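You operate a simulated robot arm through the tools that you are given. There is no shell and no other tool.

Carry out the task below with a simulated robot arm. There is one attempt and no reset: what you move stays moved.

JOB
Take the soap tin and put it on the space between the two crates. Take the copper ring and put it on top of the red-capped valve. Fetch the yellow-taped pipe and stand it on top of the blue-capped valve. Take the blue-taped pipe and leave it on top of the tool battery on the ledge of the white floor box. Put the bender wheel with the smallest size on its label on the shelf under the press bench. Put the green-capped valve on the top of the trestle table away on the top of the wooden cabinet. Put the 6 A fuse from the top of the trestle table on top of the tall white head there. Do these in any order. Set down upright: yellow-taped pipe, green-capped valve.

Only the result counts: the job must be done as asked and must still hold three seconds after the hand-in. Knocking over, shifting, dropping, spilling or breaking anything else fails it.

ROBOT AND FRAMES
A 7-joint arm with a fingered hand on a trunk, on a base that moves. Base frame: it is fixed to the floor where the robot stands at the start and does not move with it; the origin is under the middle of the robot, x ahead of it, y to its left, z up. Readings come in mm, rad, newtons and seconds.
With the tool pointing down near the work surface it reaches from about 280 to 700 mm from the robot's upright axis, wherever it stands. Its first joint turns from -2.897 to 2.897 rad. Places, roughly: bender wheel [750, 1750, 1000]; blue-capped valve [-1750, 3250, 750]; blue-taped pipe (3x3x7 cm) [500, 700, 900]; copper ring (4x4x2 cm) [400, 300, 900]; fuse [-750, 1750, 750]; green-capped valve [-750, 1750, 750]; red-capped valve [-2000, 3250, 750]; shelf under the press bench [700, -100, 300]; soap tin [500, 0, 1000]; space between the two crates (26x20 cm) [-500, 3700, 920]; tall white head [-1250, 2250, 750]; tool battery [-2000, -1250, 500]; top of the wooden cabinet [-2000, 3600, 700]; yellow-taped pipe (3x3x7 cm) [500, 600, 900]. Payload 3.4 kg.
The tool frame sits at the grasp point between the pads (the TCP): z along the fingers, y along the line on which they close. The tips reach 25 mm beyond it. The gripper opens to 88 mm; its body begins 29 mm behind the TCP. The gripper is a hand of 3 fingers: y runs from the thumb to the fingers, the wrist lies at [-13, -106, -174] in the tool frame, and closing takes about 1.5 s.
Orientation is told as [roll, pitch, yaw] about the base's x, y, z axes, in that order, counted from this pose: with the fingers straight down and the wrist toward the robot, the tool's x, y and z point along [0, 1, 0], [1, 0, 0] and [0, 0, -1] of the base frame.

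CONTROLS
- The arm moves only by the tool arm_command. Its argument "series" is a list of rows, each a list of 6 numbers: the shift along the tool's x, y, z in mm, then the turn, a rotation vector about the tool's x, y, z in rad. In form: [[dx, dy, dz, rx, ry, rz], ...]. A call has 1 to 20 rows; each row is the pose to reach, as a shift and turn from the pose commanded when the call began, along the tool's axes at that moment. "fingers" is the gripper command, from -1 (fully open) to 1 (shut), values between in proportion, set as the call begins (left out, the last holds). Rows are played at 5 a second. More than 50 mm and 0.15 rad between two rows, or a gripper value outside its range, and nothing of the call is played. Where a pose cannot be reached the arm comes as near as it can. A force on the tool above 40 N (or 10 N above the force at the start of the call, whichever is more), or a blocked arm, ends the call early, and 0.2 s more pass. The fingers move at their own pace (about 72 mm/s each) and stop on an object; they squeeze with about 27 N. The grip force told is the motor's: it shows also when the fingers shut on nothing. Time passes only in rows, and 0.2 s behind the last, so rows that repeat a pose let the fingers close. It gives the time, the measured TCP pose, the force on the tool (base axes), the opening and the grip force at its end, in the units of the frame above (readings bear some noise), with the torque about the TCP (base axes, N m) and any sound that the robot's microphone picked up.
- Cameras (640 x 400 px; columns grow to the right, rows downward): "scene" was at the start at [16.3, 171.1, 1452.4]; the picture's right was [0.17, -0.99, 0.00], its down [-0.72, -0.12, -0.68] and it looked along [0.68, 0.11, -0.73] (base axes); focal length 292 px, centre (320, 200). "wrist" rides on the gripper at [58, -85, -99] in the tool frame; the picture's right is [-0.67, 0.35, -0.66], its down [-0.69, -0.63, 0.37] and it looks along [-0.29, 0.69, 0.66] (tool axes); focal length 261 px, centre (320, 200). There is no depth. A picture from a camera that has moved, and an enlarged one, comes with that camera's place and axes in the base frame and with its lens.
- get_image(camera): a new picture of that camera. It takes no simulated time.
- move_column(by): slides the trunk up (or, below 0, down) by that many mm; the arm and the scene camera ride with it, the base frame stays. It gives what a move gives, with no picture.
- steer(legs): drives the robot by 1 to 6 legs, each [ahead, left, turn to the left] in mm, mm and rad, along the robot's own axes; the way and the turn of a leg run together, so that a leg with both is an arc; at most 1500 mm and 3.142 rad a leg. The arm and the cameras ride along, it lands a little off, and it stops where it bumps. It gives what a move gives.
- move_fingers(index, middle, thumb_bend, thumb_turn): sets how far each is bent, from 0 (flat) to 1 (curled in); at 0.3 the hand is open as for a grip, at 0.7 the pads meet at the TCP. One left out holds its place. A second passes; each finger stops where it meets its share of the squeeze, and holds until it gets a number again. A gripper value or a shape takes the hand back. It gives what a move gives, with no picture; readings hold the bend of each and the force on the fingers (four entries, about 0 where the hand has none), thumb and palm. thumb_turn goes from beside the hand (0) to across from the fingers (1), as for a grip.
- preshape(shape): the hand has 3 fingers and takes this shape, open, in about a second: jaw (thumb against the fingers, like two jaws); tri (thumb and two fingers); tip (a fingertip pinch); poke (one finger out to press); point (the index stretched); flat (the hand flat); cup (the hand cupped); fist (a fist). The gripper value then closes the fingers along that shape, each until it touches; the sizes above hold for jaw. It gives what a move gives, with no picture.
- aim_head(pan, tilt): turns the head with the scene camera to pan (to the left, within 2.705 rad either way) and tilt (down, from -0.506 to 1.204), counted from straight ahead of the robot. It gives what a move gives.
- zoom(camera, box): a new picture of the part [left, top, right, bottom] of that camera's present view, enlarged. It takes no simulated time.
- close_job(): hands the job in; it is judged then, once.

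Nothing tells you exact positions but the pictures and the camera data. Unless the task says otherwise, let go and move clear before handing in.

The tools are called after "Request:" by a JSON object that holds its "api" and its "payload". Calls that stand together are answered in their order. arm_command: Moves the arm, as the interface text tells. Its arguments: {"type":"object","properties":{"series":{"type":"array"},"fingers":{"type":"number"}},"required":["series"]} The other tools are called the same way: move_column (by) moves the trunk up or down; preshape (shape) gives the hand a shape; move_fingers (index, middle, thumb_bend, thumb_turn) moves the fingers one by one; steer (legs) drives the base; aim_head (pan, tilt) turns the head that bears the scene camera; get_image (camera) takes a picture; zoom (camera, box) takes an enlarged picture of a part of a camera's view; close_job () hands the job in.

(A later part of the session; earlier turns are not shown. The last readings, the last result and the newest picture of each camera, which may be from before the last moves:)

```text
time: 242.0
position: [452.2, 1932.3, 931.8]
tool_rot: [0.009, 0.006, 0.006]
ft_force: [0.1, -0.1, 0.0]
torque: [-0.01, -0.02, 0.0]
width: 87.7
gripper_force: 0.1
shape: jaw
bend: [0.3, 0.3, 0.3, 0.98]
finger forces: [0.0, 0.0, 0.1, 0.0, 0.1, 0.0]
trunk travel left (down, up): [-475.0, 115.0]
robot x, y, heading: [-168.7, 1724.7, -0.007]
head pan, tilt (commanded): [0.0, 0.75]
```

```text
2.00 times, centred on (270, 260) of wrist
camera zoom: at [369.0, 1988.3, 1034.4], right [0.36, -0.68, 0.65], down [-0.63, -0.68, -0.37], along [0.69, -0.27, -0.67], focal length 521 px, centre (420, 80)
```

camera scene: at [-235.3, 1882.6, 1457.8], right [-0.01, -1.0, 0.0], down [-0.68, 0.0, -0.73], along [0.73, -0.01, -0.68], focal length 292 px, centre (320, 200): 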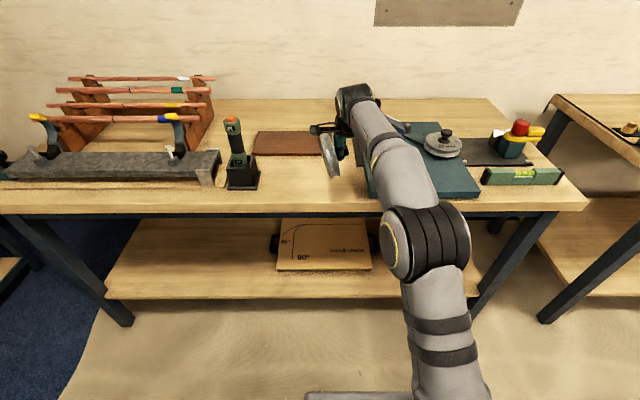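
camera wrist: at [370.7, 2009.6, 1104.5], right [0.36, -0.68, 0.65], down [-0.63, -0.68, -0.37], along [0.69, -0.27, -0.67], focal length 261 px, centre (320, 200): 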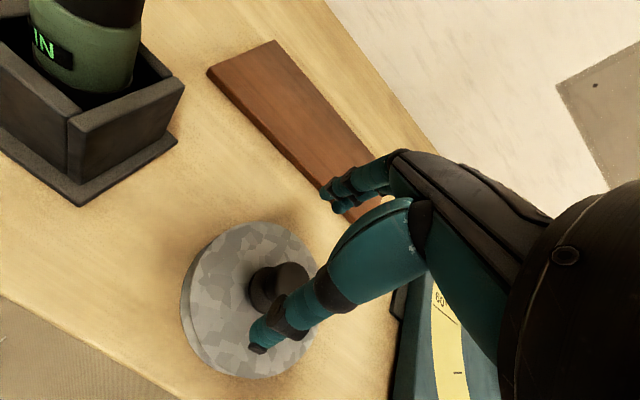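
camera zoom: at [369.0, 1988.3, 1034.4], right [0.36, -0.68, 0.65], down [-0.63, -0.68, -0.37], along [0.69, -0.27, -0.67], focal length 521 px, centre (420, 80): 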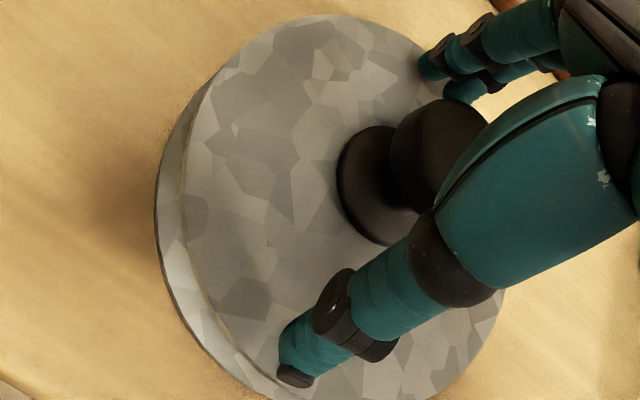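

Request:
{"api": "arm_command", "payload": {"series": [[0, 0, 0, 0, 0, 0], [0, 0, 0, 0, 0, 0], [0, 0, 0, 0, 0, 0], [0, 0, 0, 0, 0, 0], [0, 0, 0, 0, 0, 0], [0, 0, 0, 0, 0, 0], [0, 0, 0, 0, 0, 0], [0, 0, 0, 0, 0, 0]], "fingers": 1}}

Request:
{"api": "zoom", "payload": {"camera": "wrist", "box": [110, 160, 430, 360]}}

```text
time: 243.8
position: [453.1, 1931.5, 934.1]
tool_rot: [0.01, 0.007, 0.003]
ft_force: [0.4, 0.8, 4.1]
torque: [0.03, -0.09, -0.07]
width: 21.6
gripper_force: 27.3
shape: jaw
bend: [0.74, 0.49, 0.74, 1.0]
finger forces: [16.4, 8.9, 0.1, 0.0, 22.8, 0.1]
trunk travel left (down, up): [-475.0, 115.0]
robot x, y, heading: [-162.0, 1720.5, -0.011]
head pan, tilt (commanded): [0.0, 0.75]
```

```text
2.00 times, centred on (270, 260) of wrist
camera zoom: at [368.8, 1988.3, 1035.0], right [0.36, -0.68, 0.65], down [-0.63, -0.68, -0.37], along [0.69, -0.27, -0.67], focal length 521 px, centre (420, 80)
```

zoom: 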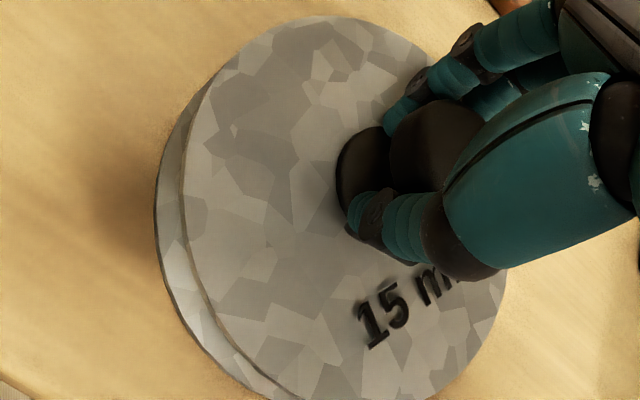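

Now the knob is properly gripped (forces 16/9/23 N). Lifting slowly with a check.

Request:
{"api": "arm_command", "payload": {"series": [[0, 0, -5, 0, 0, 0], [0, 0, -15, 0, 0, 0], [0, 0, -30, 0, 0, 0], [0, 0, -60, 0, 0, 0], [0, 0, -100, 0, 0, 0], [0, 0, -140, 0, 0, 0], [0, 0, -180, 0, 0, 0], [0, 0, -180, 0, 0, 0]]}}

Request:
{"api": "get_image", "payload": {"camera": "wrist"}}

Request:
{"api": "get_image", "payload": {"camera": "scene"}}

```text
time: 245.6
position: [455.8, 1930.6, 1113.5]
tool_rot: [0.013, 0.009, 0.005]
ft_force: [-0.9, 0.7, -4.5]
torque: [0.02, 0.01, 0.01]
width: 20.8
gripper_force: 27.5
shape: jaw
bend: [0.75, 0.53, 0.79, 1.0]
finger forces: [13.9, 6.4, 0.0, 0.0, 28.4, 0.0]
trunk travel left (down, up): [-475.0, 115.0]
robot x, y, heading: [-169.5, 1726.3, -0.006]
head pan, tilt (commanded): [0.0, 0.75]
```

```text
taken
camera wrist: at [371.2, 1986.7, 1216.1], right [0.36, -0.67, 0.65], down [-0.63, -0.69, -0.37], along [0.69, -0.27, -0.67], focal length 261 px, centre (320, 200)
```

wrist: 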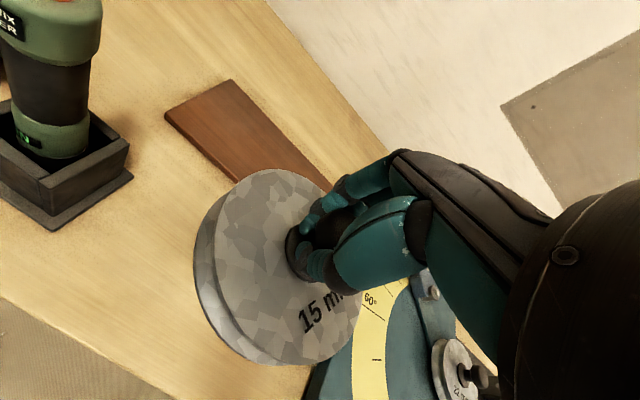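

```text
taken
camera scene: at [-145.2, 1881.5, 1457.8], right [-0.01, -1.0, 0.0], down [-0.68, 0.0, -0.73], along [0.73, -0.01, -0.68], focal length 292 px, centre (320, 200)
```

scene: 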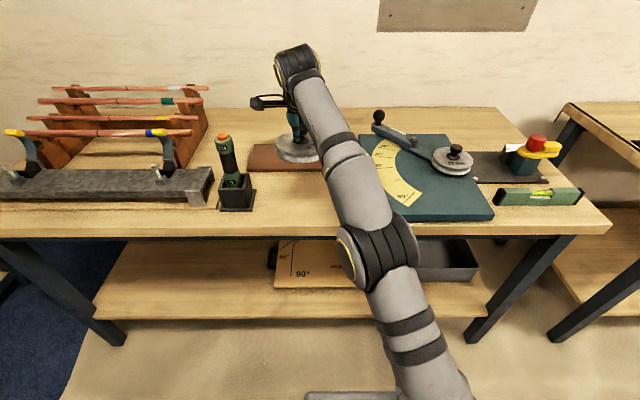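

Request:
{"api": "arm_command", "payload": {"series": [[-8, -40, 0, 0, 0, 0], [-18, -80, 0, 0, 0, 0], [-30, -120, 0, 0, 0, 0], [-45, -160, 0, 0, 0, 0], [-60, -200, 0, 0, 0, 0], [-80, -235, 0, 0, 0, 0], [-80, -235, 0, 0, 0, 0]]}}

```text
time: 247.2
position: [218.8, 1847.1, 1115.1]
tool_rot: [0.01, 0.007, 0.007]
ft_force: [-0.5, 0.6, -3.7]
torque: [0.03, 0.01, 0.01]
width: 20.6
gripper_force: 26.9
shape: jaw
bend: [0.75, 0.53, 0.8, 1.0]
finger forces: [15.6, 6.6, 0.0, 0.1, 25.4, 0.1]
trunk travel left (down, up): [-475.0, 115.0]
robot x, y, heading: [-168.1, 1726.1, -0.01]
head pan, tilt (commanded): [0.0, 0.75]
```

Request:
{"api": "steer", "payload": {"legs": [[-130, 0, 0.008], [0, -1400, 0]]}}

Request:
{"api": "aim_head", "payload": {"pan": -0.1, "tilt": 0.9}}

Request:
{"api": "get_image", "payload": {"camera": "scene"}}

```text
time: 254.9
position: [86.3, 471.6, 1114.4]
tool_rot: [0.011, 0.009, 0.004]
ft_force: [0.8, -0.1, -3.0]
torque: [0.04, 0.01, -0.01]
width: 20.6
gripper_force: 27.1
shape: jaw
bend: [0.75, 0.53, 0.8, 1.0]
finger forces: [15.6, 6.6, 0.1, 0.1, 25.5, 0.1]
trunk travel left (down, up): [-475.0, 115.0]
robot x, y, heading: [-301.8, 347.4, -0.007]
head pan, tilt (commanded): [0.0, 0.75]
```

```text
time: 255.6
position: [86.9, 473.0, 1115.0]
tool_rot: [0.01, 0.005, 0.003]
ft_force: [-0.6, -0.3, -3.0]
torque: [0.04, 0.03, 0.04]
width: 20.9
gripper_force: 27.5
shape: jaw
bend: [0.75, 0.53, 0.8, 1.0]
finger forces: [15.6, 6.6, 0.0, 0.0, 25.4, 0.0]
trunk travel left (down, up): [-475.0, 115.0]
robot x, y, heading: [-298.9, 347.4, -0.011]
head pan, tilt (commanded): [-0.099, 0.901]
```

```text
taken
camera scene: at [-284.9, 497.8, 1446.0], right [-0.11, -0.99, 0.0], down [-0.78, 0.08, -0.62], along [0.62, -0.07, -0.78], focal length 292 px, centre (320, 200)
```

scene: 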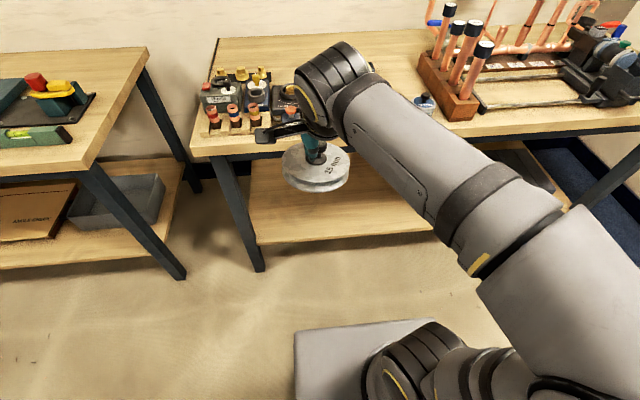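

Request:
{"api": "move_column", "payload": {"by": -475}}

Request:
{"api": "aim_head", "payload": {"pan": -0.1, "tilt": 0.55}}

Request:
{"api": "get_image", "payload": {"camera": "scene"}}

Request:
{"api": "get_image", "payload": {"camera": "wrist"}}

```text
refused: -475 is not a number from -400 to 400
```

```text
time: 256.5
position: [85.5, 472.8, 1114.8]
tool_rot: [0.011, 0.007, 0.005]
ft_force: [-1.0, 0.4, -4.1]
torque: [-0.01, 0.01, 0.0]
width: 20.5
gripper_force: 26.9
shape: jaw
bend: [0.75, 0.53, 0.8, 1.0]
finger forces: [15.6, 6.6, 0.1, 0.0, 25.3, 0.0]
trunk travel left (down, up): [-475.0, 115.0]
robot x, y, heading: [-295.2, 349.0, -0.01]
head pan, tilt (commanded): [-0.099, 0.55]
```

```text
taken
camera scene: at [-270.8, 496.3, 1475.1], right [-0.11, -0.99, 0.0], down [-0.52, 0.06, -0.85], along [0.85, -0.09, -0.52], focal length 292 px, centre (320, 200)
```

scene: 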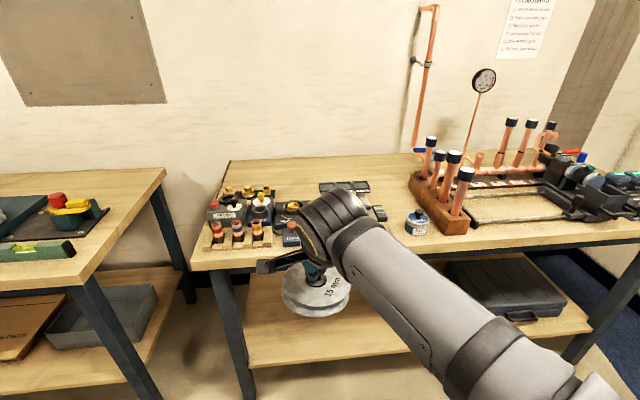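

```text
taken
camera wrist: at [3.6, 527.9, 1216.1], right [0.36, -0.68, 0.65], down [-0.63, -0.68, -0.37], along [0.69, -0.27, -0.67], focal length 261 px, centre (320, 200)
```

wrist: 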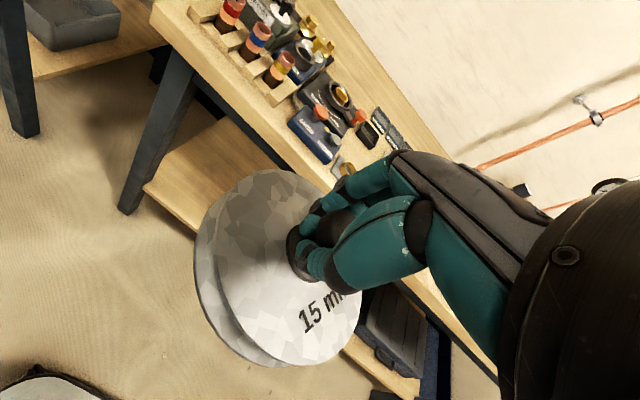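

Request:
{"api": "steer", "payload": {"legs": [[0, -200, 0.01]]}}

Request:
{"api": "move_column", "payload": {"by": -400}}

Request:
{"api": "aim_head", "payload": {"pan": -0.1, "tilt": 0.6}}

Request:
{"api": "get_image", "payload": {"camera": "scene"}}

Request:
{"api": "get_image", "payload": {"camera": "wrist"}}

```text
time: 258.1
position: [86.0, 272.6, 1114.2]
tool_rot: [0.011, 0.005, 0.017]
ft_force: [0.4, -1.3, -3.1]
torque: [0.05, 0.04, -0.01]
width: 20.7
gripper_force: 27.1
shape: jaw
bend: [0.75, 0.53, 0.8, 1.0]
finger forces: [15.5, 6.6, 0.1, 0.0, 25.4, 0.0]
trunk travel left (down, up): [-475.0, 115.0]
robot x, y, heading: [-300.0, 146.3, 0.004]
head pan, tilt (commanded): [-0.099, 0.55]
```

```text
time: 261.9
position: [84.5, 273.6, 714.5]
tool_rot: [0.011, 0.009, 0.016]
ft_force: [0.4, -0.3, -3.3]
torque: [0.03, 0.07, -0.02]
width: 20.7
gripper_force: 27.2
shape: jaw
bend: [0.75, 0.53, 0.8, 1.0]
finger forces: [15.6, 6.8, 0.0, 0.0, 26.0, 0.1]
trunk travel left (down, up): [-75.0, 515.0]
robot x, y, heading: [-299.1, 145.9, 0.006]
head pan, tilt (commanded): [-0.099, 0.55]
```

```text
time: 262.5
position: [85.6, 273.8, 714.6]
tool_rot: [0.011, 0.007, 0.017]
ft_force: [-0.8, 0.5, -3.6]
torque: [0.05, 0.02, -0.03]
width: 20.6
gripper_force: 27.0
shape: jaw
bend: [0.75, 0.53, 0.8, 1.0]
finger forces: [15.5, 6.7, 0.1, 0.0, 26.0, 0.0]
trunk travel left (down, up): [-75.0, 515.0]
robot x, y, heading: [-299.9, 144.1, 0.004]
head pan, tilt (commanded): [-0.099, 0.6]
```

```text
taken
camera scene: at [-274.2, 294.6, 1070.7], right [-0.1, -1.0, 0.0], down [-0.56, 0.05, -0.83], along [0.82, -0.08, -0.56], focal length 292 px, centre (320, 200)
```

scene: 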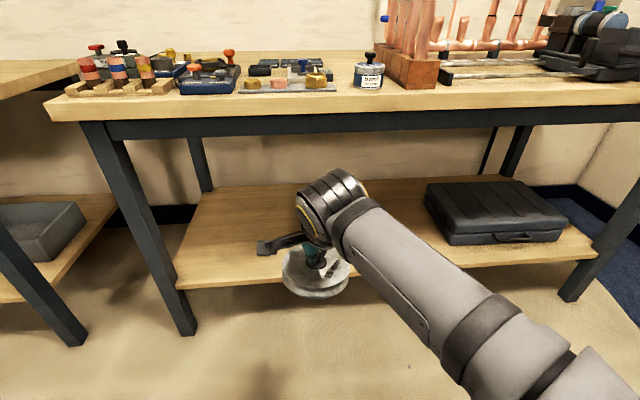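

```text
taken
camera wrist: at [1.2, 329.1, 816.1], right [0.36, -0.67, 0.65], down [-0.62, -0.69, -0.37], along [0.69, -0.27, -0.67], focal length 261 px, centre (320, 200)
```

wrist: 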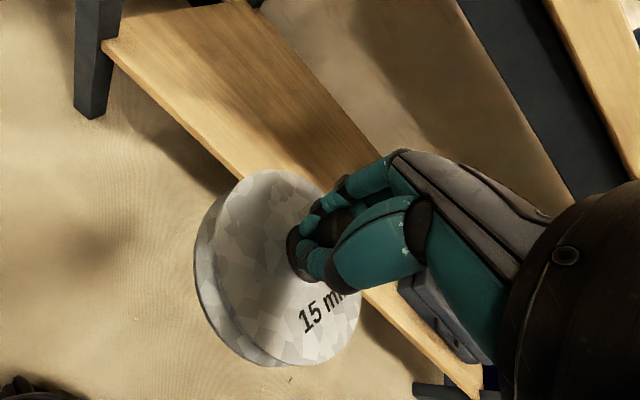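

I can see the shelf: its left part is empty, with a black case on the right. I'll lower the trunk fully, then lower the hand before driving in under the bench edge.

Request:
{"api": "move_column", "payload": {"by": -75}}

Request:
{"api": "arm_command", "payload": {"series": [[0, 0, 40, 0, 0, 0], [0, 0, 80, 0, 0, 0], [0, 0, 120, 0, 0, 0], [0, 0, 160, 0, 0, 0], [0, 0, 190, 0, 0, 0], [0, 0, 190, 0, 0, 0]]}}

Request:
{"api": "get_image", "payload": {"camera": "scene"}}

Request:
{"api": "get_image", "payload": {"camera": "wrist"}}

```text
time: 263.6
position: [85.1, 273.1, 639.3]
tool_rot: [0.012, 0.006, 0.015]
ft_force: [0.6, 0.0, -3.7]
torque: [0.03, 0.01, 0.03]
width: 20.6
gripper_force: 26.8
shape: jaw
bend: [0.75, 0.53, 0.8, 1.0]
finger forces: [15.7, 6.7, 0.0, 0.1, 26.1, 0.2]
trunk travel left (down, up): [0.0, 590.0]
robot x, y, heading: [-296.8, 147.2, 0.006]
head pan, tilt (commanded): [-0.099, 0.6]
```

```text
time: 265.1
position: [84.4, 274.7, 449.5]
tool_rot: [0.01, 0.009, 0.016]
ft_force: [0.5, -0.6, -3.7]
torque: [0.05, 0.02, -0.01]
width: 20.4
gripper_force: 27.3
shape: jaw
bend: [0.75, 0.53, 0.8, 1.0]
finger forces: [15.6, 7.0, 0.0, 0.1, 26.6, 0.0]
trunk travel left (down, up): [0.0, 590.0]
robot x, y, heading: [-300.2, 145.8, 0.001]
head pan, tilt (commanded): [-0.099, 0.6]
```

```text
taken
camera scene: at [-274.2, 294.6, 995.7], right [-0.1, -1.0, 0.0], down [-0.56, 0.05, -0.82], along [0.82, -0.08, -0.57], focal length 292 px, centre (320, 200)
```

scene: 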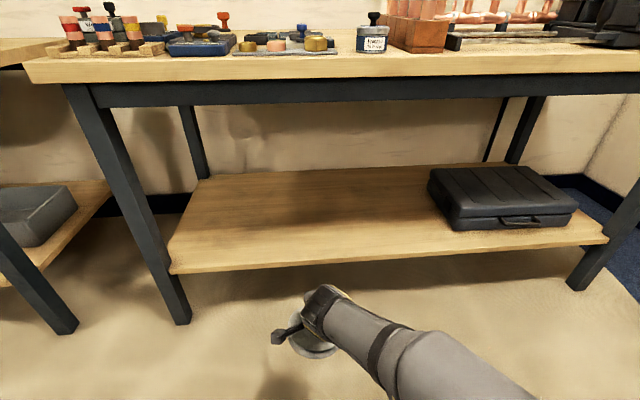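

```text
taken
camera wrist: at [1.3, 330.5, 551.7], right [0.36, -0.67, 0.65], down [-0.62, -0.69, -0.37], along [0.69, -0.27, -0.67], focal length 261 px, centre (320, 200)
```

wrist: 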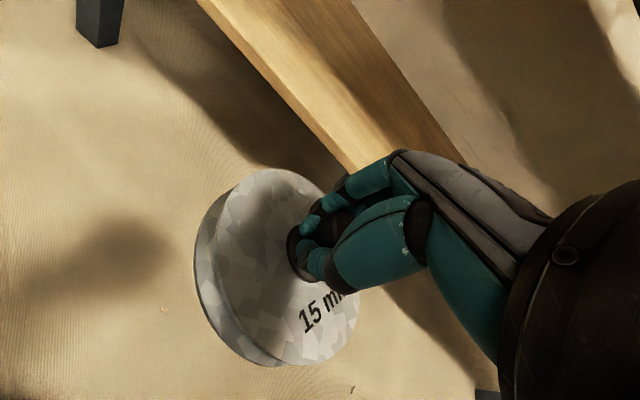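

Request:
{"api": "steer", "payload": {"legs": [[280, 0, 0]]}}

Request:
{"api": "get_image", "payload": {"camera": "scene"}}

Request:
{"api": "get_image", "payload": {"camera": "wrist"}}

```text
time: 267.0
position: [361.8, 273.4, 451.1]
tool_rot: [0.01, 0.005, 0.011]
ft_force: [-0.1, -0.6, -3.7]
torque: [0.03, 0.02, 0.03]
width: 20.6
gripper_force: 27.2
shape: jaw
bend: [0.75, 0.53, 0.8, 1.0]
finger forces: [15.6, 7.0, 0.0, 0.1, 26.7, 0.0]
trunk travel left (down, up): [0.0, 590.0]
robot x, y, heading: [-23.2, 145.3, 0.004]
head pan, tilt (commanded): [-0.099, 0.6]
```

```text
taken
camera scene: at [2.6, 295.2, 995.7], right [-0.1, -1.0, 0.0], down [-0.56, 0.06, -0.82], along [0.82, -0.08, -0.57], focal length 292 px, centre (320, 200)
```

scene: 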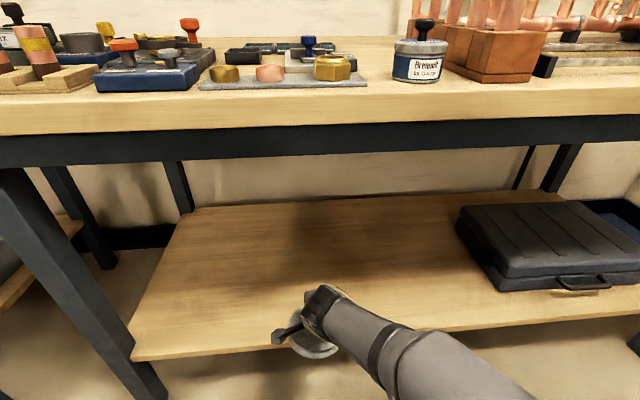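

```text
taken
camera wrist: at [278.2, 330.3, 552.1], right [0.36, -0.67, 0.65], down [-0.62, -0.69, -0.37], along [0.69, -0.27, -0.67], focal length 261 px, centre (320, 200)
```

wrist: 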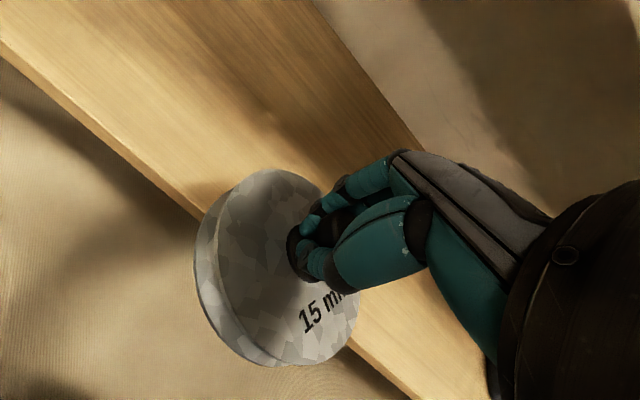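

Request:
{"api": "arm_command", "payload": {"series": [[0, 40, 0, 0, 0, 0], [0, 80, 0, 0, 0, 0], [0, 120, 0, 0, 0, 0], [0, 155, 0, 0, 0, 0], [0, 155, 0, 0, 0, 0]]}}

Request:
{"api": "get_image", "payload": {"camera": "scene"}}

Request:
{"api": "get_image", "payload": {"camera": "wrist"}}

```text
time: 268.2
position: [517.5, 276.8, 449.4]
tool_rot: [0.008, 0.007, 0.012]
ft_force: [-0.4, 0.0, -3.3]
torque: [0.0, 0.02, 0.0]
width: 20.5
gripper_force: 27.6
shape: jaw
bend: [0.76, 0.53, 0.8, 1.0]
finger forces: [16.5, 7.1, 0.0, 0.1, 26.9, 0.0]
trunk travel left (down, up): [0.0, 590.0]
robot x, y, heading: [-21.9, 147.3, 0.002]
head pan, tilt (commanded): [-0.099, 0.6]
```

```text
taken
camera scene: at [2.7, 295.2, 995.7], right [-0.1, -1.0, 0.0], down [-0.56, 0.06, -0.82], along [0.82, -0.08, -0.57], focal length 292 px, centre (320, 200)
```

scene: 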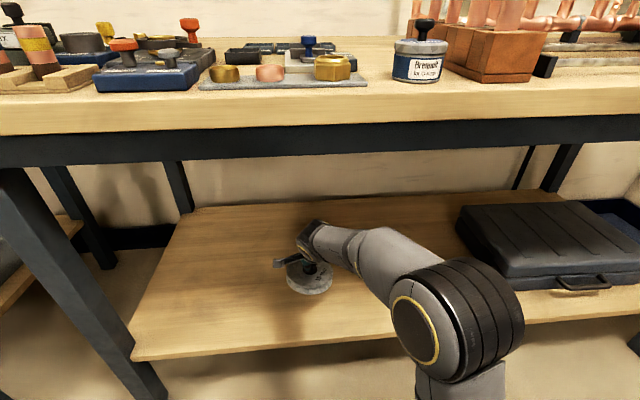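

```text
taken
camera wrist: at [434.2, 332.3, 550.4], right [0.36, -0.67, 0.65], down [-0.62, -0.69, -0.37], along [0.69, -0.27, -0.67], focal length 261 px, centre (320, 200)
```

wrist: 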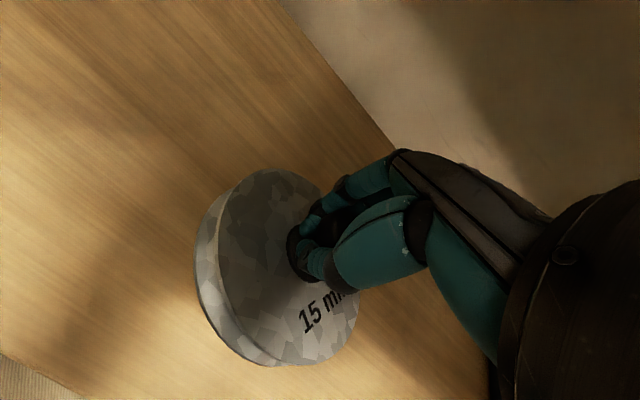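

Request:
{"api": "arm_command", "payload": {"series": [[0, 0, 25, 0, 0, 0], [0, 0, 50, 0, 0, 0], [0, 0, 65, 0, 0, 0], [0, 0, 65, 0, 0, 0]]}}

Request:
{"api": "get_image", "payload": {"camera": "wrist"}}

Request:
{"api": "zoom", "payload": {"camera": "scene", "box": [220, 190, 400, 330]}}

```text
time: 269.2
position: [515.9, 277.2, 384.7]
tool_rot: [0.009, 0.007, 0.013]
ft_force: [0.6, -0.2, -4.5]
torque: [0.01, 0.02, 0.02]
width: 20.1
gripper_force: 26.3
shape: jaw
bend: [0.76, 0.53, 0.8, 1.0]
finger forces: [16.1, 7.1, 0.0, 0.0, 27.3, 0.0]
trunk travel left (down, up): [0.0, 590.0]
robot x, y, heading: [-22.2, 142.9, 0.003]
head pan, tilt (commanded): [-0.099, 0.6]
```

```text
taken
camera wrist: at [432.8, 332.3, 486.1], right [0.36, -0.67, 0.65], down [-0.62, -0.69, -0.37], along [0.69, -0.27, -0.67], focal length 261 px, centre (320, 200)
```

wrist: 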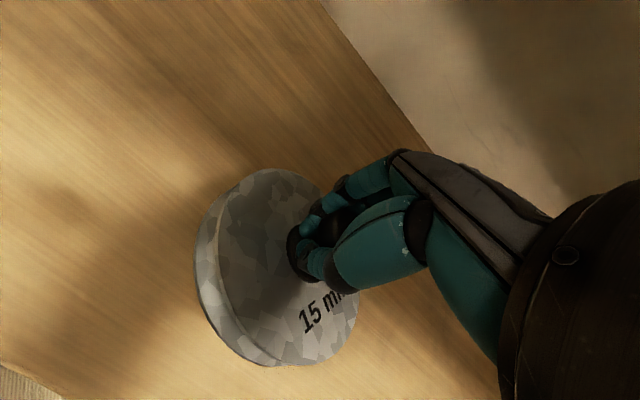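

```text
2.86 times, centred on (310, 260) of scene
camera zoom: at [2.7, 295.2, 995.7], right [-0.1, -1.0, 0.0], down [-0.56, 0.06, -0.82], along [0.82, -0.08, -0.57], focal length 834 px, centre (349, 29)
```

zoom: 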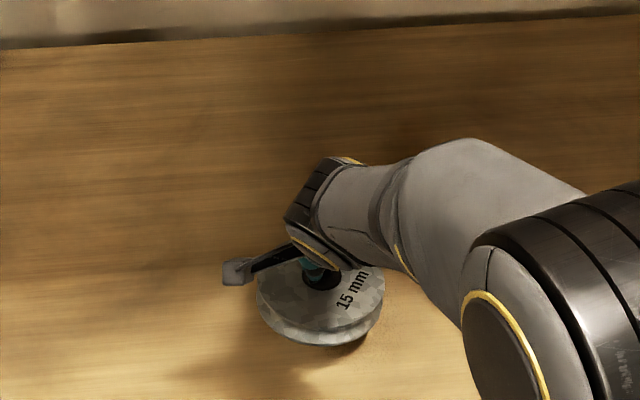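

Request:
{"api": "arm_command", "payload": {"series": [[0, 0, 4, 0, 0, 0], [0, 0, 8, 0, 0, 0], [0, 0, 12, 0, 0, 0], [0, 0, 12, 0, 0, 0]]}}

Request:
{"api": "arm_command", "payload": {"series": [[0, 0, 3, 0, 0, 0], [0, 0, 6, 0, 0, 0], [0, 0, 6, 0, 0, 0]]}}

Request:
{"api": "arm_command", "payload": {"series": [[0, 0, 3, 0, 0, 0], [0, 0, 6, 0, 0, 0], [0, 0, 6, 0, 0, 0]]}}

```text
time: 270.2
position: [517.5, 277.8, 373.4]
tool_rot: [0.009, 0.01, 0.012]
ft_force: [-0.4, 0.2, -3.2]
torque: [-0.02, -0.01, 0.01]
width: 20.3
gripper_force: 26.9
shape: jaw
bend: [0.76, 0.53, 0.8, 1.0]
finger forces: [16.3, 7.1, 0.1, 0.0, 27.3, 0.1]
trunk travel left (down, up): [0.0, 590.0]
robot x, y, heading: [-24.7, 145.2, 0.003]
head pan, tilt (commanded): [-0.099, 0.6]
```

```text
time: 271.0
position: [516.0, 276.5, 366.1]
tool_rot: [0.01, 0.005, 0.013]
ft_force: [0.2, 0.0, -2.5]
torque: [0.0, 0.02, -0.02]
width: 20.2
gripper_force: 26.8
shape: jaw
bend: [0.76, 0.53, 0.8, 1.0]
finger forces: [16.3, 7.1, 0.0, 0.0, 27.4, 0.0]
trunk travel left (down, up): [0.0, 590.0]
robot x, y, heading: [-26.8, 146.2, 0.005]
head pan, tilt (commanded): [-0.099, 0.6]
```

```text
time: 271.8
position: [516.6, 278.2, 360.5]
tool_rot: [0.01, 0.008, 0.012]
ft_force: [0.2, 0.6, -3.9]
torque: [0.04, 0.0, -0.01]
width: 20.5
gripper_force: 27.0
shape: jaw
bend: [0.76, 0.53, 0.8, 1.0]
finger forces: [16.3, 7.2, 0.0, 0.1, 27.3, 0.0]
trunk travel left (down, up): [0.0, 590.0]
robot x, y, heading: [-23.3, 145.9, -0.003]
head pan, tilt (commanded): [-0.099, 0.6]
```

Request:
{"api": "arm_command", "payload": {"series": [[0, 0, 3, 0, 0, 0], [0, 0, 6, 0, 0, 0], [0, 0, 6, 0, 0, 0]]}}

Request:
{"api": "arm_command", "payload": {"series": [[0, 0, 3, 0, 0, 0], [0, 0, 6, 0, 0, 0], [0, 0, 6, 0, 0, 0]]}}

Request:
{"api": "get_image", "payload": {"camera": "wrist"}}

```text
time: 272.6
position: [517.0, 277.1, 355.9]
tool_rot: [0.01, 0.006, 0.013]
ft_force: [0.0, 0.2, -3.5]
torque: [0.01, 0.05, 0.02]
width: 20.2
gripper_force: 26.9
shape: jaw
bend: [0.76, 0.53, 0.8, 1.0]
finger forces: [16.4, 7.2, 0.1, 0.1, 27.4, 0.0]
trunk travel left (down, up): [0.0, 590.0]
robot x, y, heading: [-23.2, 148.6, -0.003]
head pan, tilt (commanded): [-0.099, 0.6]
```

```text
time: 273.4
position: [516.6, 277.6, 350.5]
tool_rot: [0.01, 0.006, 0.012]
ft_force: [-0.5, -0.1, -3.4]
torque: [-0.01, 0.02, -0.01]
width: 20.5
gripper_force: 27.2
shape: jaw
bend: [0.76, 0.53, 0.8, 1.0]
finger forces: [16.4, 7.1, 0.1, 0.0, 27.3, 0.0]
trunk travel left (down, up): [0.0, 590.0]
robot x, y, heading: [-19.4, 148.4, 0.004]
head pan, tilt (commanded): [-0.099, 0.6]
```

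```text
taken
camera wrist: at [432.4, 333.2, 450.5], right [0.36, -0.67, 0.65], down [-0.62, -0.69, -0.37], along [0.69, -0.27, -0.67], focal length 261 px, centre (320, 200)
```

wrist: 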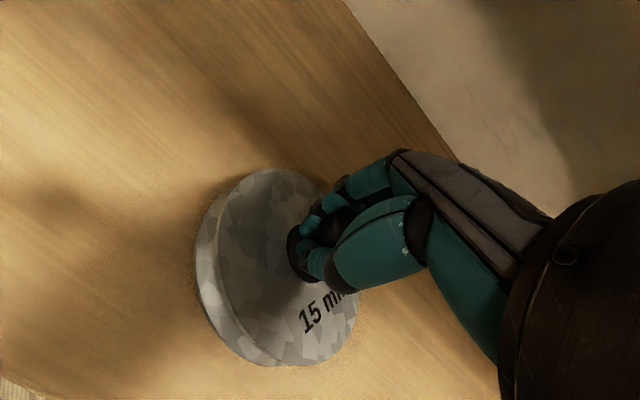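

Request:
{"api": "arm_command", "payload": {"series": [[0, 0, 3, 0, 0, 0], [0, 0, 6, 0, 0, 0], [0, 0, 6, 0, 0, 0]]}}

Request:
{"api": "arm_command", "payload": {"series": [[0, 0, 3, 0, 0, 0], [0, 0, 6, 0, 0, 0], [0, 0, 6, 0, 0, 0]]}}

```text
time: 274.2
position: [516.7, 278.6, 344.1]
tool_rot: [0.01, 0.007, 0.016]
ft_force: [-0.8, 1.6, 3.2]
torque: [-0.05, -0.22, 0.03]
width: 21.1
gripper_force: 27.1
shape: jaw
bend: [0.76, 0.52, 0.8, 1.0]
finger forces: [18.6, 10.8, 0.0, 0.0, 34.2, 0.0]
trunk travel left (down, up): [0.0, 590.0]
robot x, y, heading: [-23.5, 147.5, 0.003]
head pan, tilt (commanded): [-0.099, 0.6]
```

```text
time: 275.0
position: [515.5, 278.0, 337.1]
tool_rot: [0.011, 0.006, 0.012]
ft_force: [-1.3, 1.6, 6.2]
torque: [-0.1, -0.52, 0.05]
width: 22.0
gripper_force: 26.8
shape: jaw
bend: [0.76, 0.51, 0.79, 1.0]
finger forces: [14.5, 19.9, 0.0, 0.1, 31.5, 0.0]
trunk travel left (down, up): [0.0, 590.0]
robot x, y, heading: [-25.2, 147.0, 0.0]
head pan, tilt (commanded): [-0.099, 0.6]
```

Request:
{"api": "zoom", "payload": {"camera": "scene", "box": [240, 220, 380, 330]}}

Request:
{"api": "get_image", "payload": {"camera": "wrist"}}

```text
3.64 times, centred on (310, 275) of scene
camera zoom: at [1.8, 295.1, 995.8], right [-0.1, -1.0, 0.0], down [-0.56, 0.06, -0.83], along [0.82, -0.08, -0.56], focal length 1061 px, centre (356, -73)
```

zoom: 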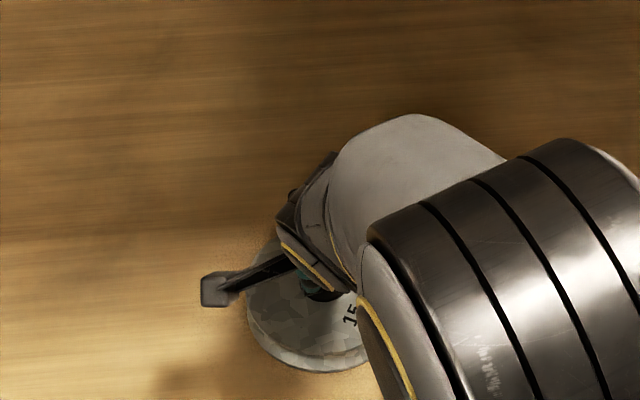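

```text
taken
camera wrist: at [432.1, 333.5, 438.7], right [0.36, -0.67, 0.65], down [-0.62, -0.69, -0.37], along [0.69, -0.27, -0.67], focal length 261 px, centre (320, 200)
```

wrist: 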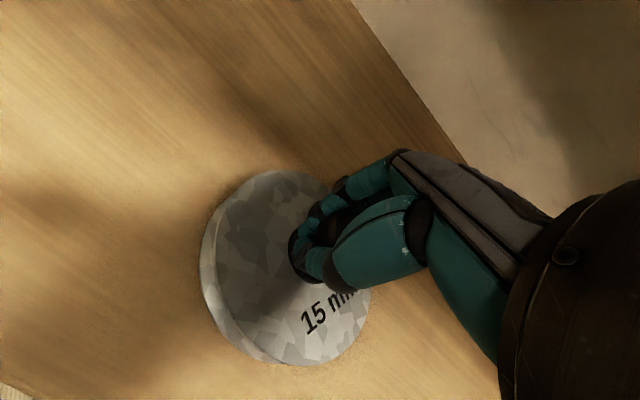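

Request:
{"api": "arm_command", "payload": {"series": [[0, 0, 0, 0, 0, 0], [0, 0, 0, 0, 0, 0], [0, 0, 0, 0, 0, 0], [0, 0, 0, 0, 0, 0], [0, 0, 0, 0, 0, 0], [0, 0, 0, 0, 0, 0], [0, 0, 0, 0, 0, 0]], "fingers": -1}}

Request:
{"api": "get_image", "payload": {"camera": "wrist"}}

```text
time: 276.6
position: [516.4, 276.7, 337.4]
tool_rot: [0.008, 0.007, 0.012]
ft_force: [-0.1, 0.7, 0.8]
torque: [-0.01, 0.02, 0.0]
width: 87.4
gripper_force: 0.0
shape: jaw
bend: [0.3, 0.3, 0.3, 0.98]
finger forces: [0.0, 0.0, 0.1, 0.1, 0.1, 0.0]
trunk travel left (down, up): [0.0, 590.0]
robot x, y, heading: [-21.7, 145.5, 0.007]
head pan, tilt (commanded): [-0.099, 0.6]
```

```text
taken
camera wrist: at [432.3, 333.3, 438.1], right [0.36, -0.67, 0.65], down [-0.62, -0.69, -0.37], along [0.69, -0.27, -0.67], focal length 261 px, centre (320, 200)
```

wrist: 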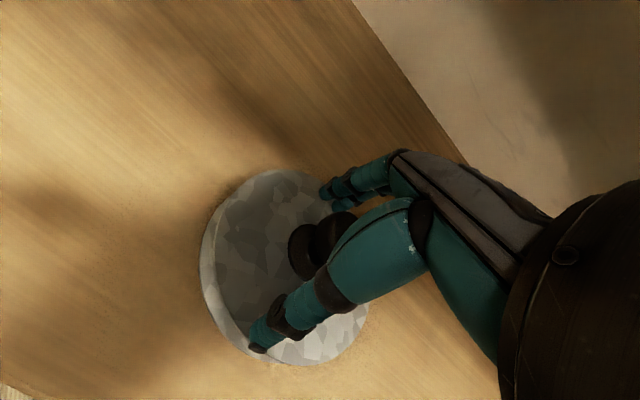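

The wheel rests on the shelf. I'll lift the hand straight up about 80 mm (well below the bench apron), then withdraw.

Request:
{"api": "arm_command", "payload": {"series": [[0, 0, -8, 0, 0, 0], [0, 0, -25, 0, 0, 0], [0, 0, -50, 0, 0, 0], [0, 0, -85, 0, 0, 0], [0, 0, -110, 0, 0, 0], [0, 0, -110, 0, 0, 0]]}}

Request:
{"api": "get_image", "payload": {"camera": "wrist"}}

Request:
{"api": "get_image", "payload": {"camera": "scene"}}

```text
time: 278.0
position: [515.8, 277.3, 447.6]
tool_rot: [0.01, 0.009, 0.012]
ft_force: [0.7, 0.0, -0.2]
torque: [0.01, -0.03, 0.0]
width: 87.4
gripper_force: 0.1
shape: jaw
bend: [0.3, 0.3, 0.3, 0.98]
finger forces: [0.1, 0.0, 0.0, 0.0, 0.1, 0.1]
trunk travel left (down, up): [0.0, 590.0]
robot x, y, heading: [-23.0, 145.4, -0.0]
head pan, tilt (commanded): [-0.099, 0.6]
```

```text
taken
camera wrist: at [431.7, 332.4, 549.0], right [0.36, -0.67, 0.65], down [-0.62, -0.69, -0.37], along [0.69, -0.27, -0.67], focal length 261 px, centre (320, 200)
```

wrist: 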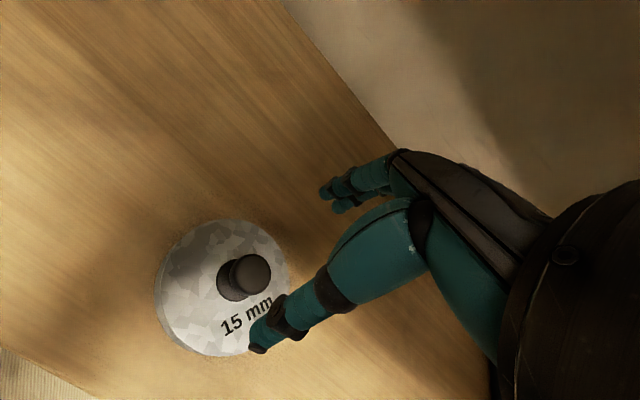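

```text
taken
camera scene: at [2.5, 295.2, 995.7], right [-0.1, -1.0, 0.0], down [-0.56, 0.06, -0.83], along [0.82, -0.08, -0.56], focal length 292 px, centre (320, 200)
```

scene: 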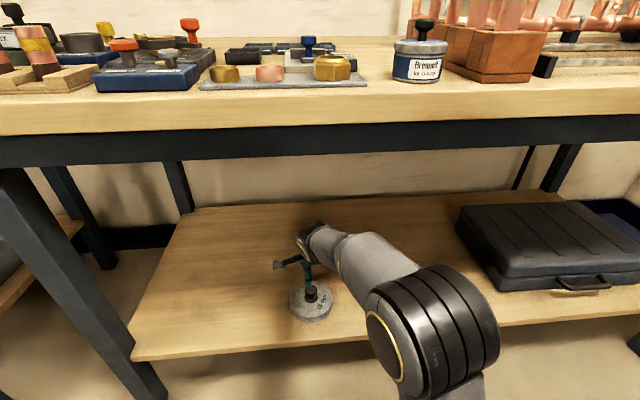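

The wheel lies flat on the shelf. Withdraw the arm.

Request:
{"api": "arm_command", "payload": {"series": [[0, -40, 0, 0, 0, 0], [0, -80, 0, 0, 0, 0], [0, -120, 0, 0, 0, 0], [0, -155, 0, 0, 0, 0], [0, -155, 0, 0, 0, 0]]}}

```text
time: 279.2
position: [363.3, 274.9, 450.1]
tool_rot: [0.01, 0.007, 0.013]
ft_force: [0.0, 0.0, -0.6]
torque: [0.02, 0.01, 0.04]
width: 87.6
gripper_force: 0.1
shape: jaw
bend: [0.3, 0.3, 0.3, 0.98]
finger forces: [0.0, 0.0, 0.1, 0.1, 0.0, 0.0]
trunk travel left (down, up): [0.0, 590.0]
robot x, y, heading: [-26.0, 147.3, 0.003]
head pan, tilt (commanded): [-0.099, 0.6]
```

Request:
{"api": "steer", "payload": {"legs": [[-290, 0, 0]]}}

Request:
{"api": "move_column", "payload": {"by": 400}}

Request:
{"api": "move_column", "payload": {"by": 75}}

```text
time: 281.2
position: [69.6, 277.4, 449.9]
tool_rot: [0.01, 0.007, 0.019]
ft_force: [-0.5, 0.1, 0.4]
torque: [0.0, 0.0, -0.01]
width: 87.6
gripper_force: 0.0
shape: jaw
bend: [0.3, 0.3, 0.3, 0.98]
finger forces: [0.1, 0.0, 0.1, 0.0, 0.0, 0.1]
trunk travel left (down, up): [0.0, 590.0]
robot x, y, heading: [-316.8, 142.9, 0.005]
head pan, tilt (commanded): [-0.099, 0.6]
```

```text
time: 285.0
position: [69.0, 277.0, 849.7]
tool_rot: [0.011, 0.009, 0.02]
ft_force: [-0.1, 0.0, -0.7]
torque: [0.0, -0.02, 0.04]
width: 87.4
gripper_force: 0.1
shape: jaw
bend: [0.3, 0.3, 0.3, 0.98]
finger forces: [0.1, 0.0, 0.0, 0.1, 0.0, 0.0]
trunk travel left (down, up): [-400.0, 190.0]
robot x, y, heading: [-317.0, 142.5, 0.004]
head pan, tilt (commanded): [-0.099, 0.6]
```

```text
time: 286.1
position: [70.5, 277.8, 925.0]
tool_rot: [0.011, 0.008, 0.019]
ft_force: [-1.7, 0.1, 0.5]
torque: [0.03, 0.0, 0.0]
width: 87.6
gripper_force: 0.1
shape: jaw
bend: [0.3, 0.3, 0.3, 0.98]
finger forces: [0.1, 0.0, 0.1, 0.0, 0.0, 0.0]
trunk travel left (down, up): [-475.0, 115.0]
robot x, y, heading: [-319.8, 144.7, 0.005]
head pan, tilt (commanded): [-0.099, 0.6]
```

Request:
{"api": "arm_command", "payload": {"series": [[0, 0, -40, -0.004, -0.006, 0.007], [0, 0, -80, -0.008, -0.011, 0.014], [0, 0, -120, -0.008, -0.011, 0.014], [0, 0, -160, -0.008, -0.011, 0.014], [0, 0, -200, -0.008, -0.011, 0.014], [0, 0, -230, -0.008, -0.011, 0.014]]}}

```text
time: 287.6
position: [72.6, 273.9, 1153.6]
tool_rot: [-0.001, 0.0, 0.006]
ft_force: [-0.5, 0.7, 0.2]
torque: [0.01, -0.01, -0.02]
width: 87.7
gripper_force: 0.0
shape: jaw
bend: [0.3, 0.3, 0.3, 0.98]
finger forces: [0.1, 0.0, 0.2, 0.0, 0.0, 0.0]
trunk travel left (down, up): [-475.0, 115.0]
robot x, y, heading: [-316.6, 147.1, 0.007]
head pan, tilt (commanded): [-0.099, 0.6]
```

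Request:
{"api": "steer", "payload": {"legs": [[0, 50, -0.006], [290, 0, 0]]}}

Request:
{"api": "aim_head", "payload": {"pan": 0.0, "tilt": 0.85}}

Request:
{"api": "get_image", "payload": {"camera": "scene"}}

Request:
{"api": "get_image", "payload": {"camera": "wrist"}}

```text
time: 290.1
position: [358.8, 324.1, 1152.2]
tool_rot: [0.0, 0.0, 0.0]
ft_force: [0.1, 0.3, -0.4]
torque: [0.0, 0.0, 0.0]
width: 87.7
gripper_force: 0.1
shape: jaw
bend: [0.3, 0.3, 0.3, 0.98]
finger forces: [0.1, 0.0, 0.0, 0.0, 0.1, 0.0]
trunk travel left (down, up): [-475.0, 115.0]
robot x, y, heading: [-31.1, 195.4, 0.002]
head pan, tilt (commanded): [-0.099, 0.6]
```

```text
time: 290.8
position: [359.1, 323.6, 1151.8]
tool_rot: [0.001, 0.001, 0.0]
ft_force: [0.5, 0.3, 0.4]
torque: [-0.02, 0.0, 0.02]
width: 87.5
gripper_force: 0.0
shape: jaw
bend: [0.3, 0.3, 0.3, 0.98]
finger forces: [0.2, 0.0, 0.0, 0.1, 0.0, 0.0]
trunk travel left (down, up): [-475.0, 115.0]
robot x, y, heading: [-29.3, 193.0, -0.0]
head pan, tilt (commanded): [0.0, 0.85]
```

```text
taken
camera scene: at [-14.4, 353.2, 1449.9], right [0.0, -1.0, 0.0], down [-0.75, 0.0, -0.66], along [0.66, 0.0, -0.75], focal length 292 px, centre (320, 200)
```

scene: 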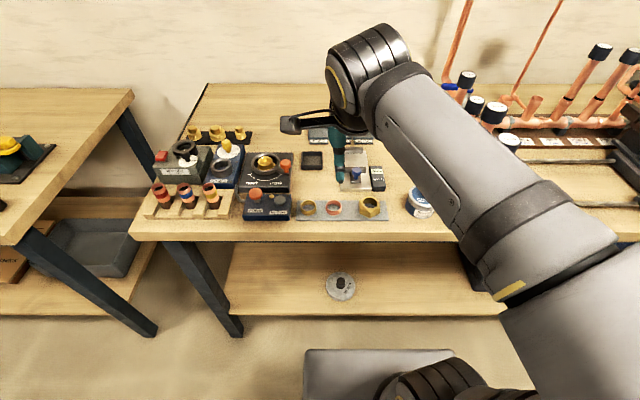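

```text
taken
camera wrist: at [274.1, 380.9, 1253.0], right [0.35, -0.67, 0.66], down [-0.63, -0.69, -0.37], along [0.69, -0.29, -0.66], focal length 261 px, centre (320, 200)
```

wrist: 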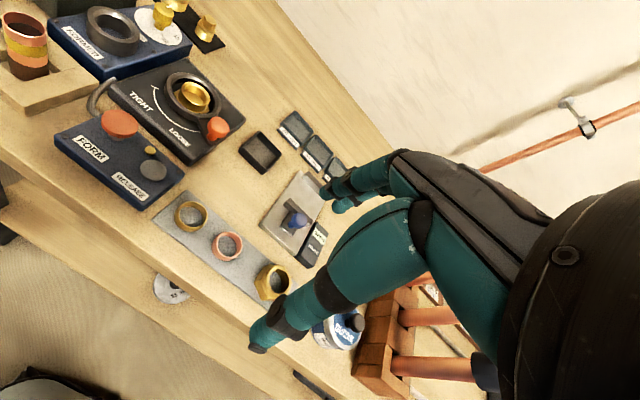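

Request:
{"api": "zoom", "payload": {"camera": "scene", "box": [290, 180, 400, 230]}}

Request:
{"api": "zoom", "payload": {"camera": "wrist", "box": [160, 180, 320, 310]}}

```text
5.82 times, centred on (345, 205) of scene
camera zoom: at [-14.4, 353.2, 1449.9], right [0.0, -1.0, 0.0], down [-0.75, 0.0, -0.66], along [0.66, 0.0, -0.75], focal length 1698 px, centre (174, 171)
```

zoom: 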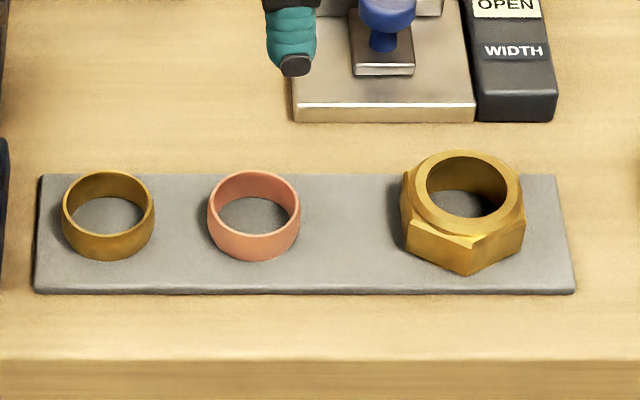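

```text
3.08 times, centred on (240, 245) of wrist
camera zoom: at [274.1, 380.9, 1253.0], right [0.35, -0.67, 0.66], down [-0.63, -0.69, -0.37], along [0.69, -0.29, -0.66], focal length 802 px, centre (566, 62)
```

zoom: 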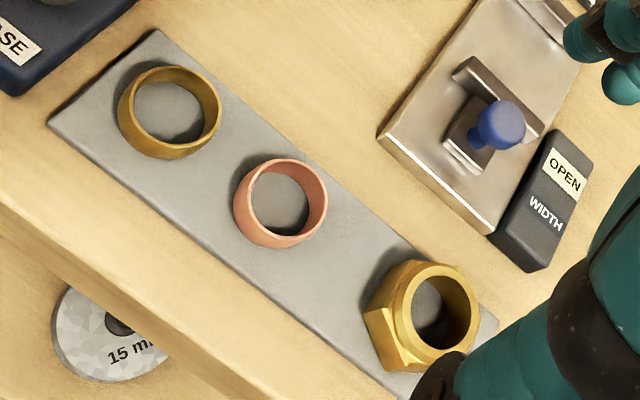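

The copper ring's top centre is at (437, 320, 916). I'll approach with a slight left yaw (+0.3) so the far fingers clear the neighbouring device.

Request:
{"api": "arm_command", "payload": {"series": [[-1, 25, 35, 0, 0, -0.1], [-2, 50, 70, 0, 0, -0.2], [-3, 76, 105, 0, 0, -0.3], [-3, 76, 150, 0, 0, -0.3], [-3, 76, 150, 0, 0, -0.3]]}}

Request:
{"api": "get_image", "payload": {"camera": "wrist"}}

Request:
{"api": "zoom", "payload": {"camera": "scene", "box": [270, 140, 430, 240]}}

```text
time: 292.0
position: [434.5, 318.4, 1004.4]
tool_rot: [0.001, 0.001, 0.301]
ft_force: [-0.4, -0.7, -0.4]
torque: [-0.01, -0.01, 0.01]
width: 87.4
gripper_force: 0.1
shape: jaw
bend: [0.3, 0.3, 0.3, 0.98]
finger forces: [0.1, 0.0, 0.0, 0.1, 0.0, 0.0]
trunk travel left (down, up): [-475.0, 115.0]
robot x, y, heading: [-31.6, 197.5, 0.003]
head pan, tilt (commanded): [0.0, 0.85]
```

```text
taken
camera wrist: at [337.4, 349.8, 1104.2], right [0.53, -0.54, 0.66], down [-0.4, -0.84, -0.37], along [0.75, -0.07, -0.66], focal length 261 px, centre (320, 200)
```

wrist: 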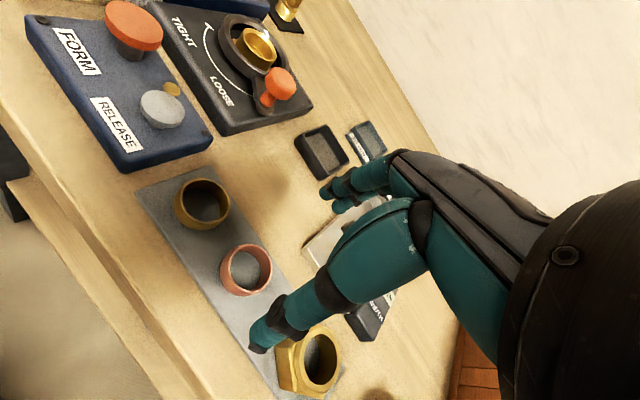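

```text
4.00 times, centred on (350, 190) of scene
camera zoom: at [-14.5, 353.2, 1449.8], right [0.0, -1.0, 0.0], down [-0.75, 0.0, -0.66], along [0.66, 0.0, -0.75], focal length 1167 px, centre (200, 240)
```

zoom: 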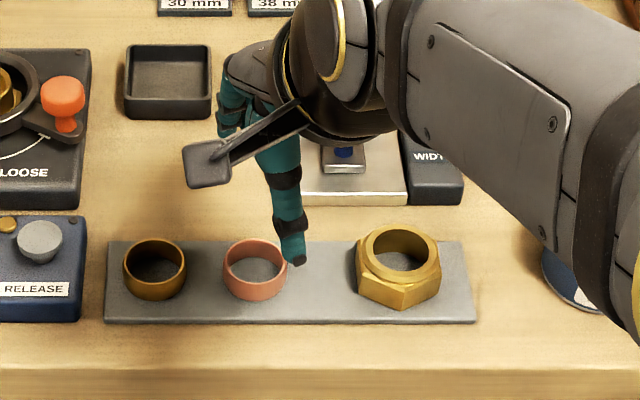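

Request:
{"api": "zoom", "payload": {"camera": "wrist", "box": [150, 200, 350, 325]}}

```text
3.20 times, centred on (250, 262) of wrist
camera zoom: at [337.4, 349.8, 1104.2], right [0.53, -0.54, 0.66], down [-0.4, -0.84, -0.37], along [0.75, -0.07, -0.66], focal length 834 px, centre (544, 0)
```

zoom: 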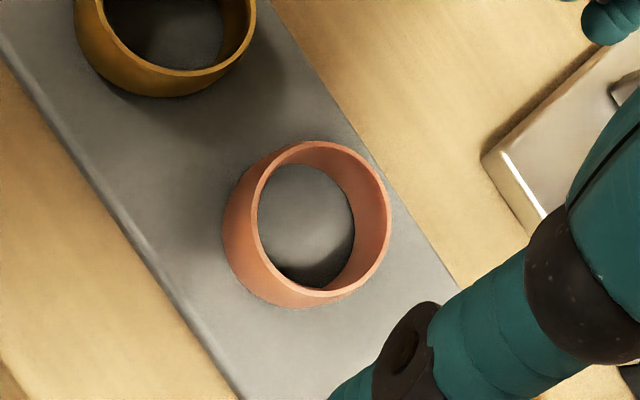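

Request:
{"api": "arm_command", "payload": {"series": [[1, 1, 20, 0, 0, 0], [2, 2, 40, 0, 0, 0], [2, 2, 58, 0, 0, 0], [2, 2, 70, 0, 0, 0], [2, 2, 78, 0, 0, 0], [2, 2, 78, 0, 0, 0]]}}

Request:
{"api": "get_image", "payload": {"camera": "wrist"}}

Request:
{"api": "zoom", "payload": {"camera": "scene", "box": [270, 140, 430, 240]}}

```text
time: 293.4
position: [433.7, 324.1, 925.7]
tool_rot: [-0.001, -0.003, 0.3]
ft_force: [-0.6, 0.1, 3.4]
torque: [0.05, -0.15, -0.01]
width: 87.4
gripper_force: 0.0
shape: jaw
bend: [0.3, 0.3, 0.3, 0.98]
finger forces: [0.1, 3.3, 0.0, 0.0, 0.0, 0.0]
trunk travel left (down, up): [-475.0, 115.0]
robot x, y, heading: [-31.5, 194.1, 0.003]
head pan, tilt (commanded): [0.0, 0.85]
```

```text
taken
camera wrist: at [337.4, 354.2, 1025.1], right [0.53, -0.54, 0.66], down [-0.4, -0.84, -0.37], along [0.75, -0.07, -0.66], focal length 261 px, centre (320, 200)
```

wrist: 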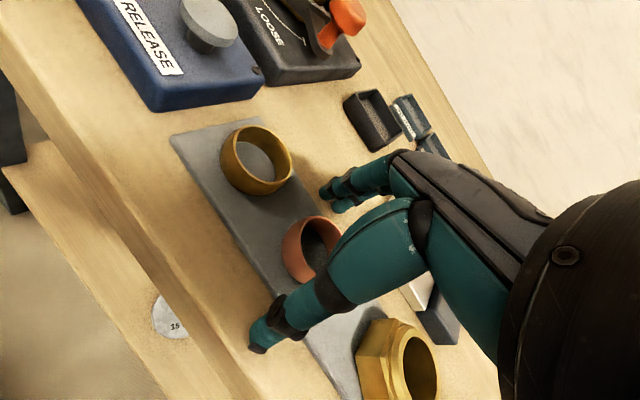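

```text
4.00 times, centred on (350, 190) of scene
camera zoom: at [-14.8, 353.1, 1449.9], right [0.0, -1.0, 0.0], down [-0.75, 0.0, -0.66], along [0.66, 0.0, -0.75], focal length 1167 px, centre (200, 240)
```

zoom: 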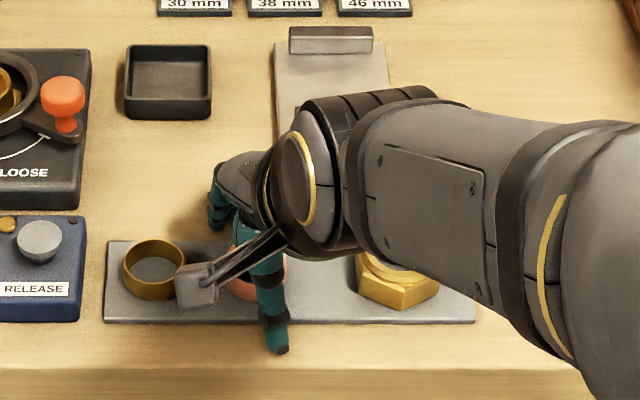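

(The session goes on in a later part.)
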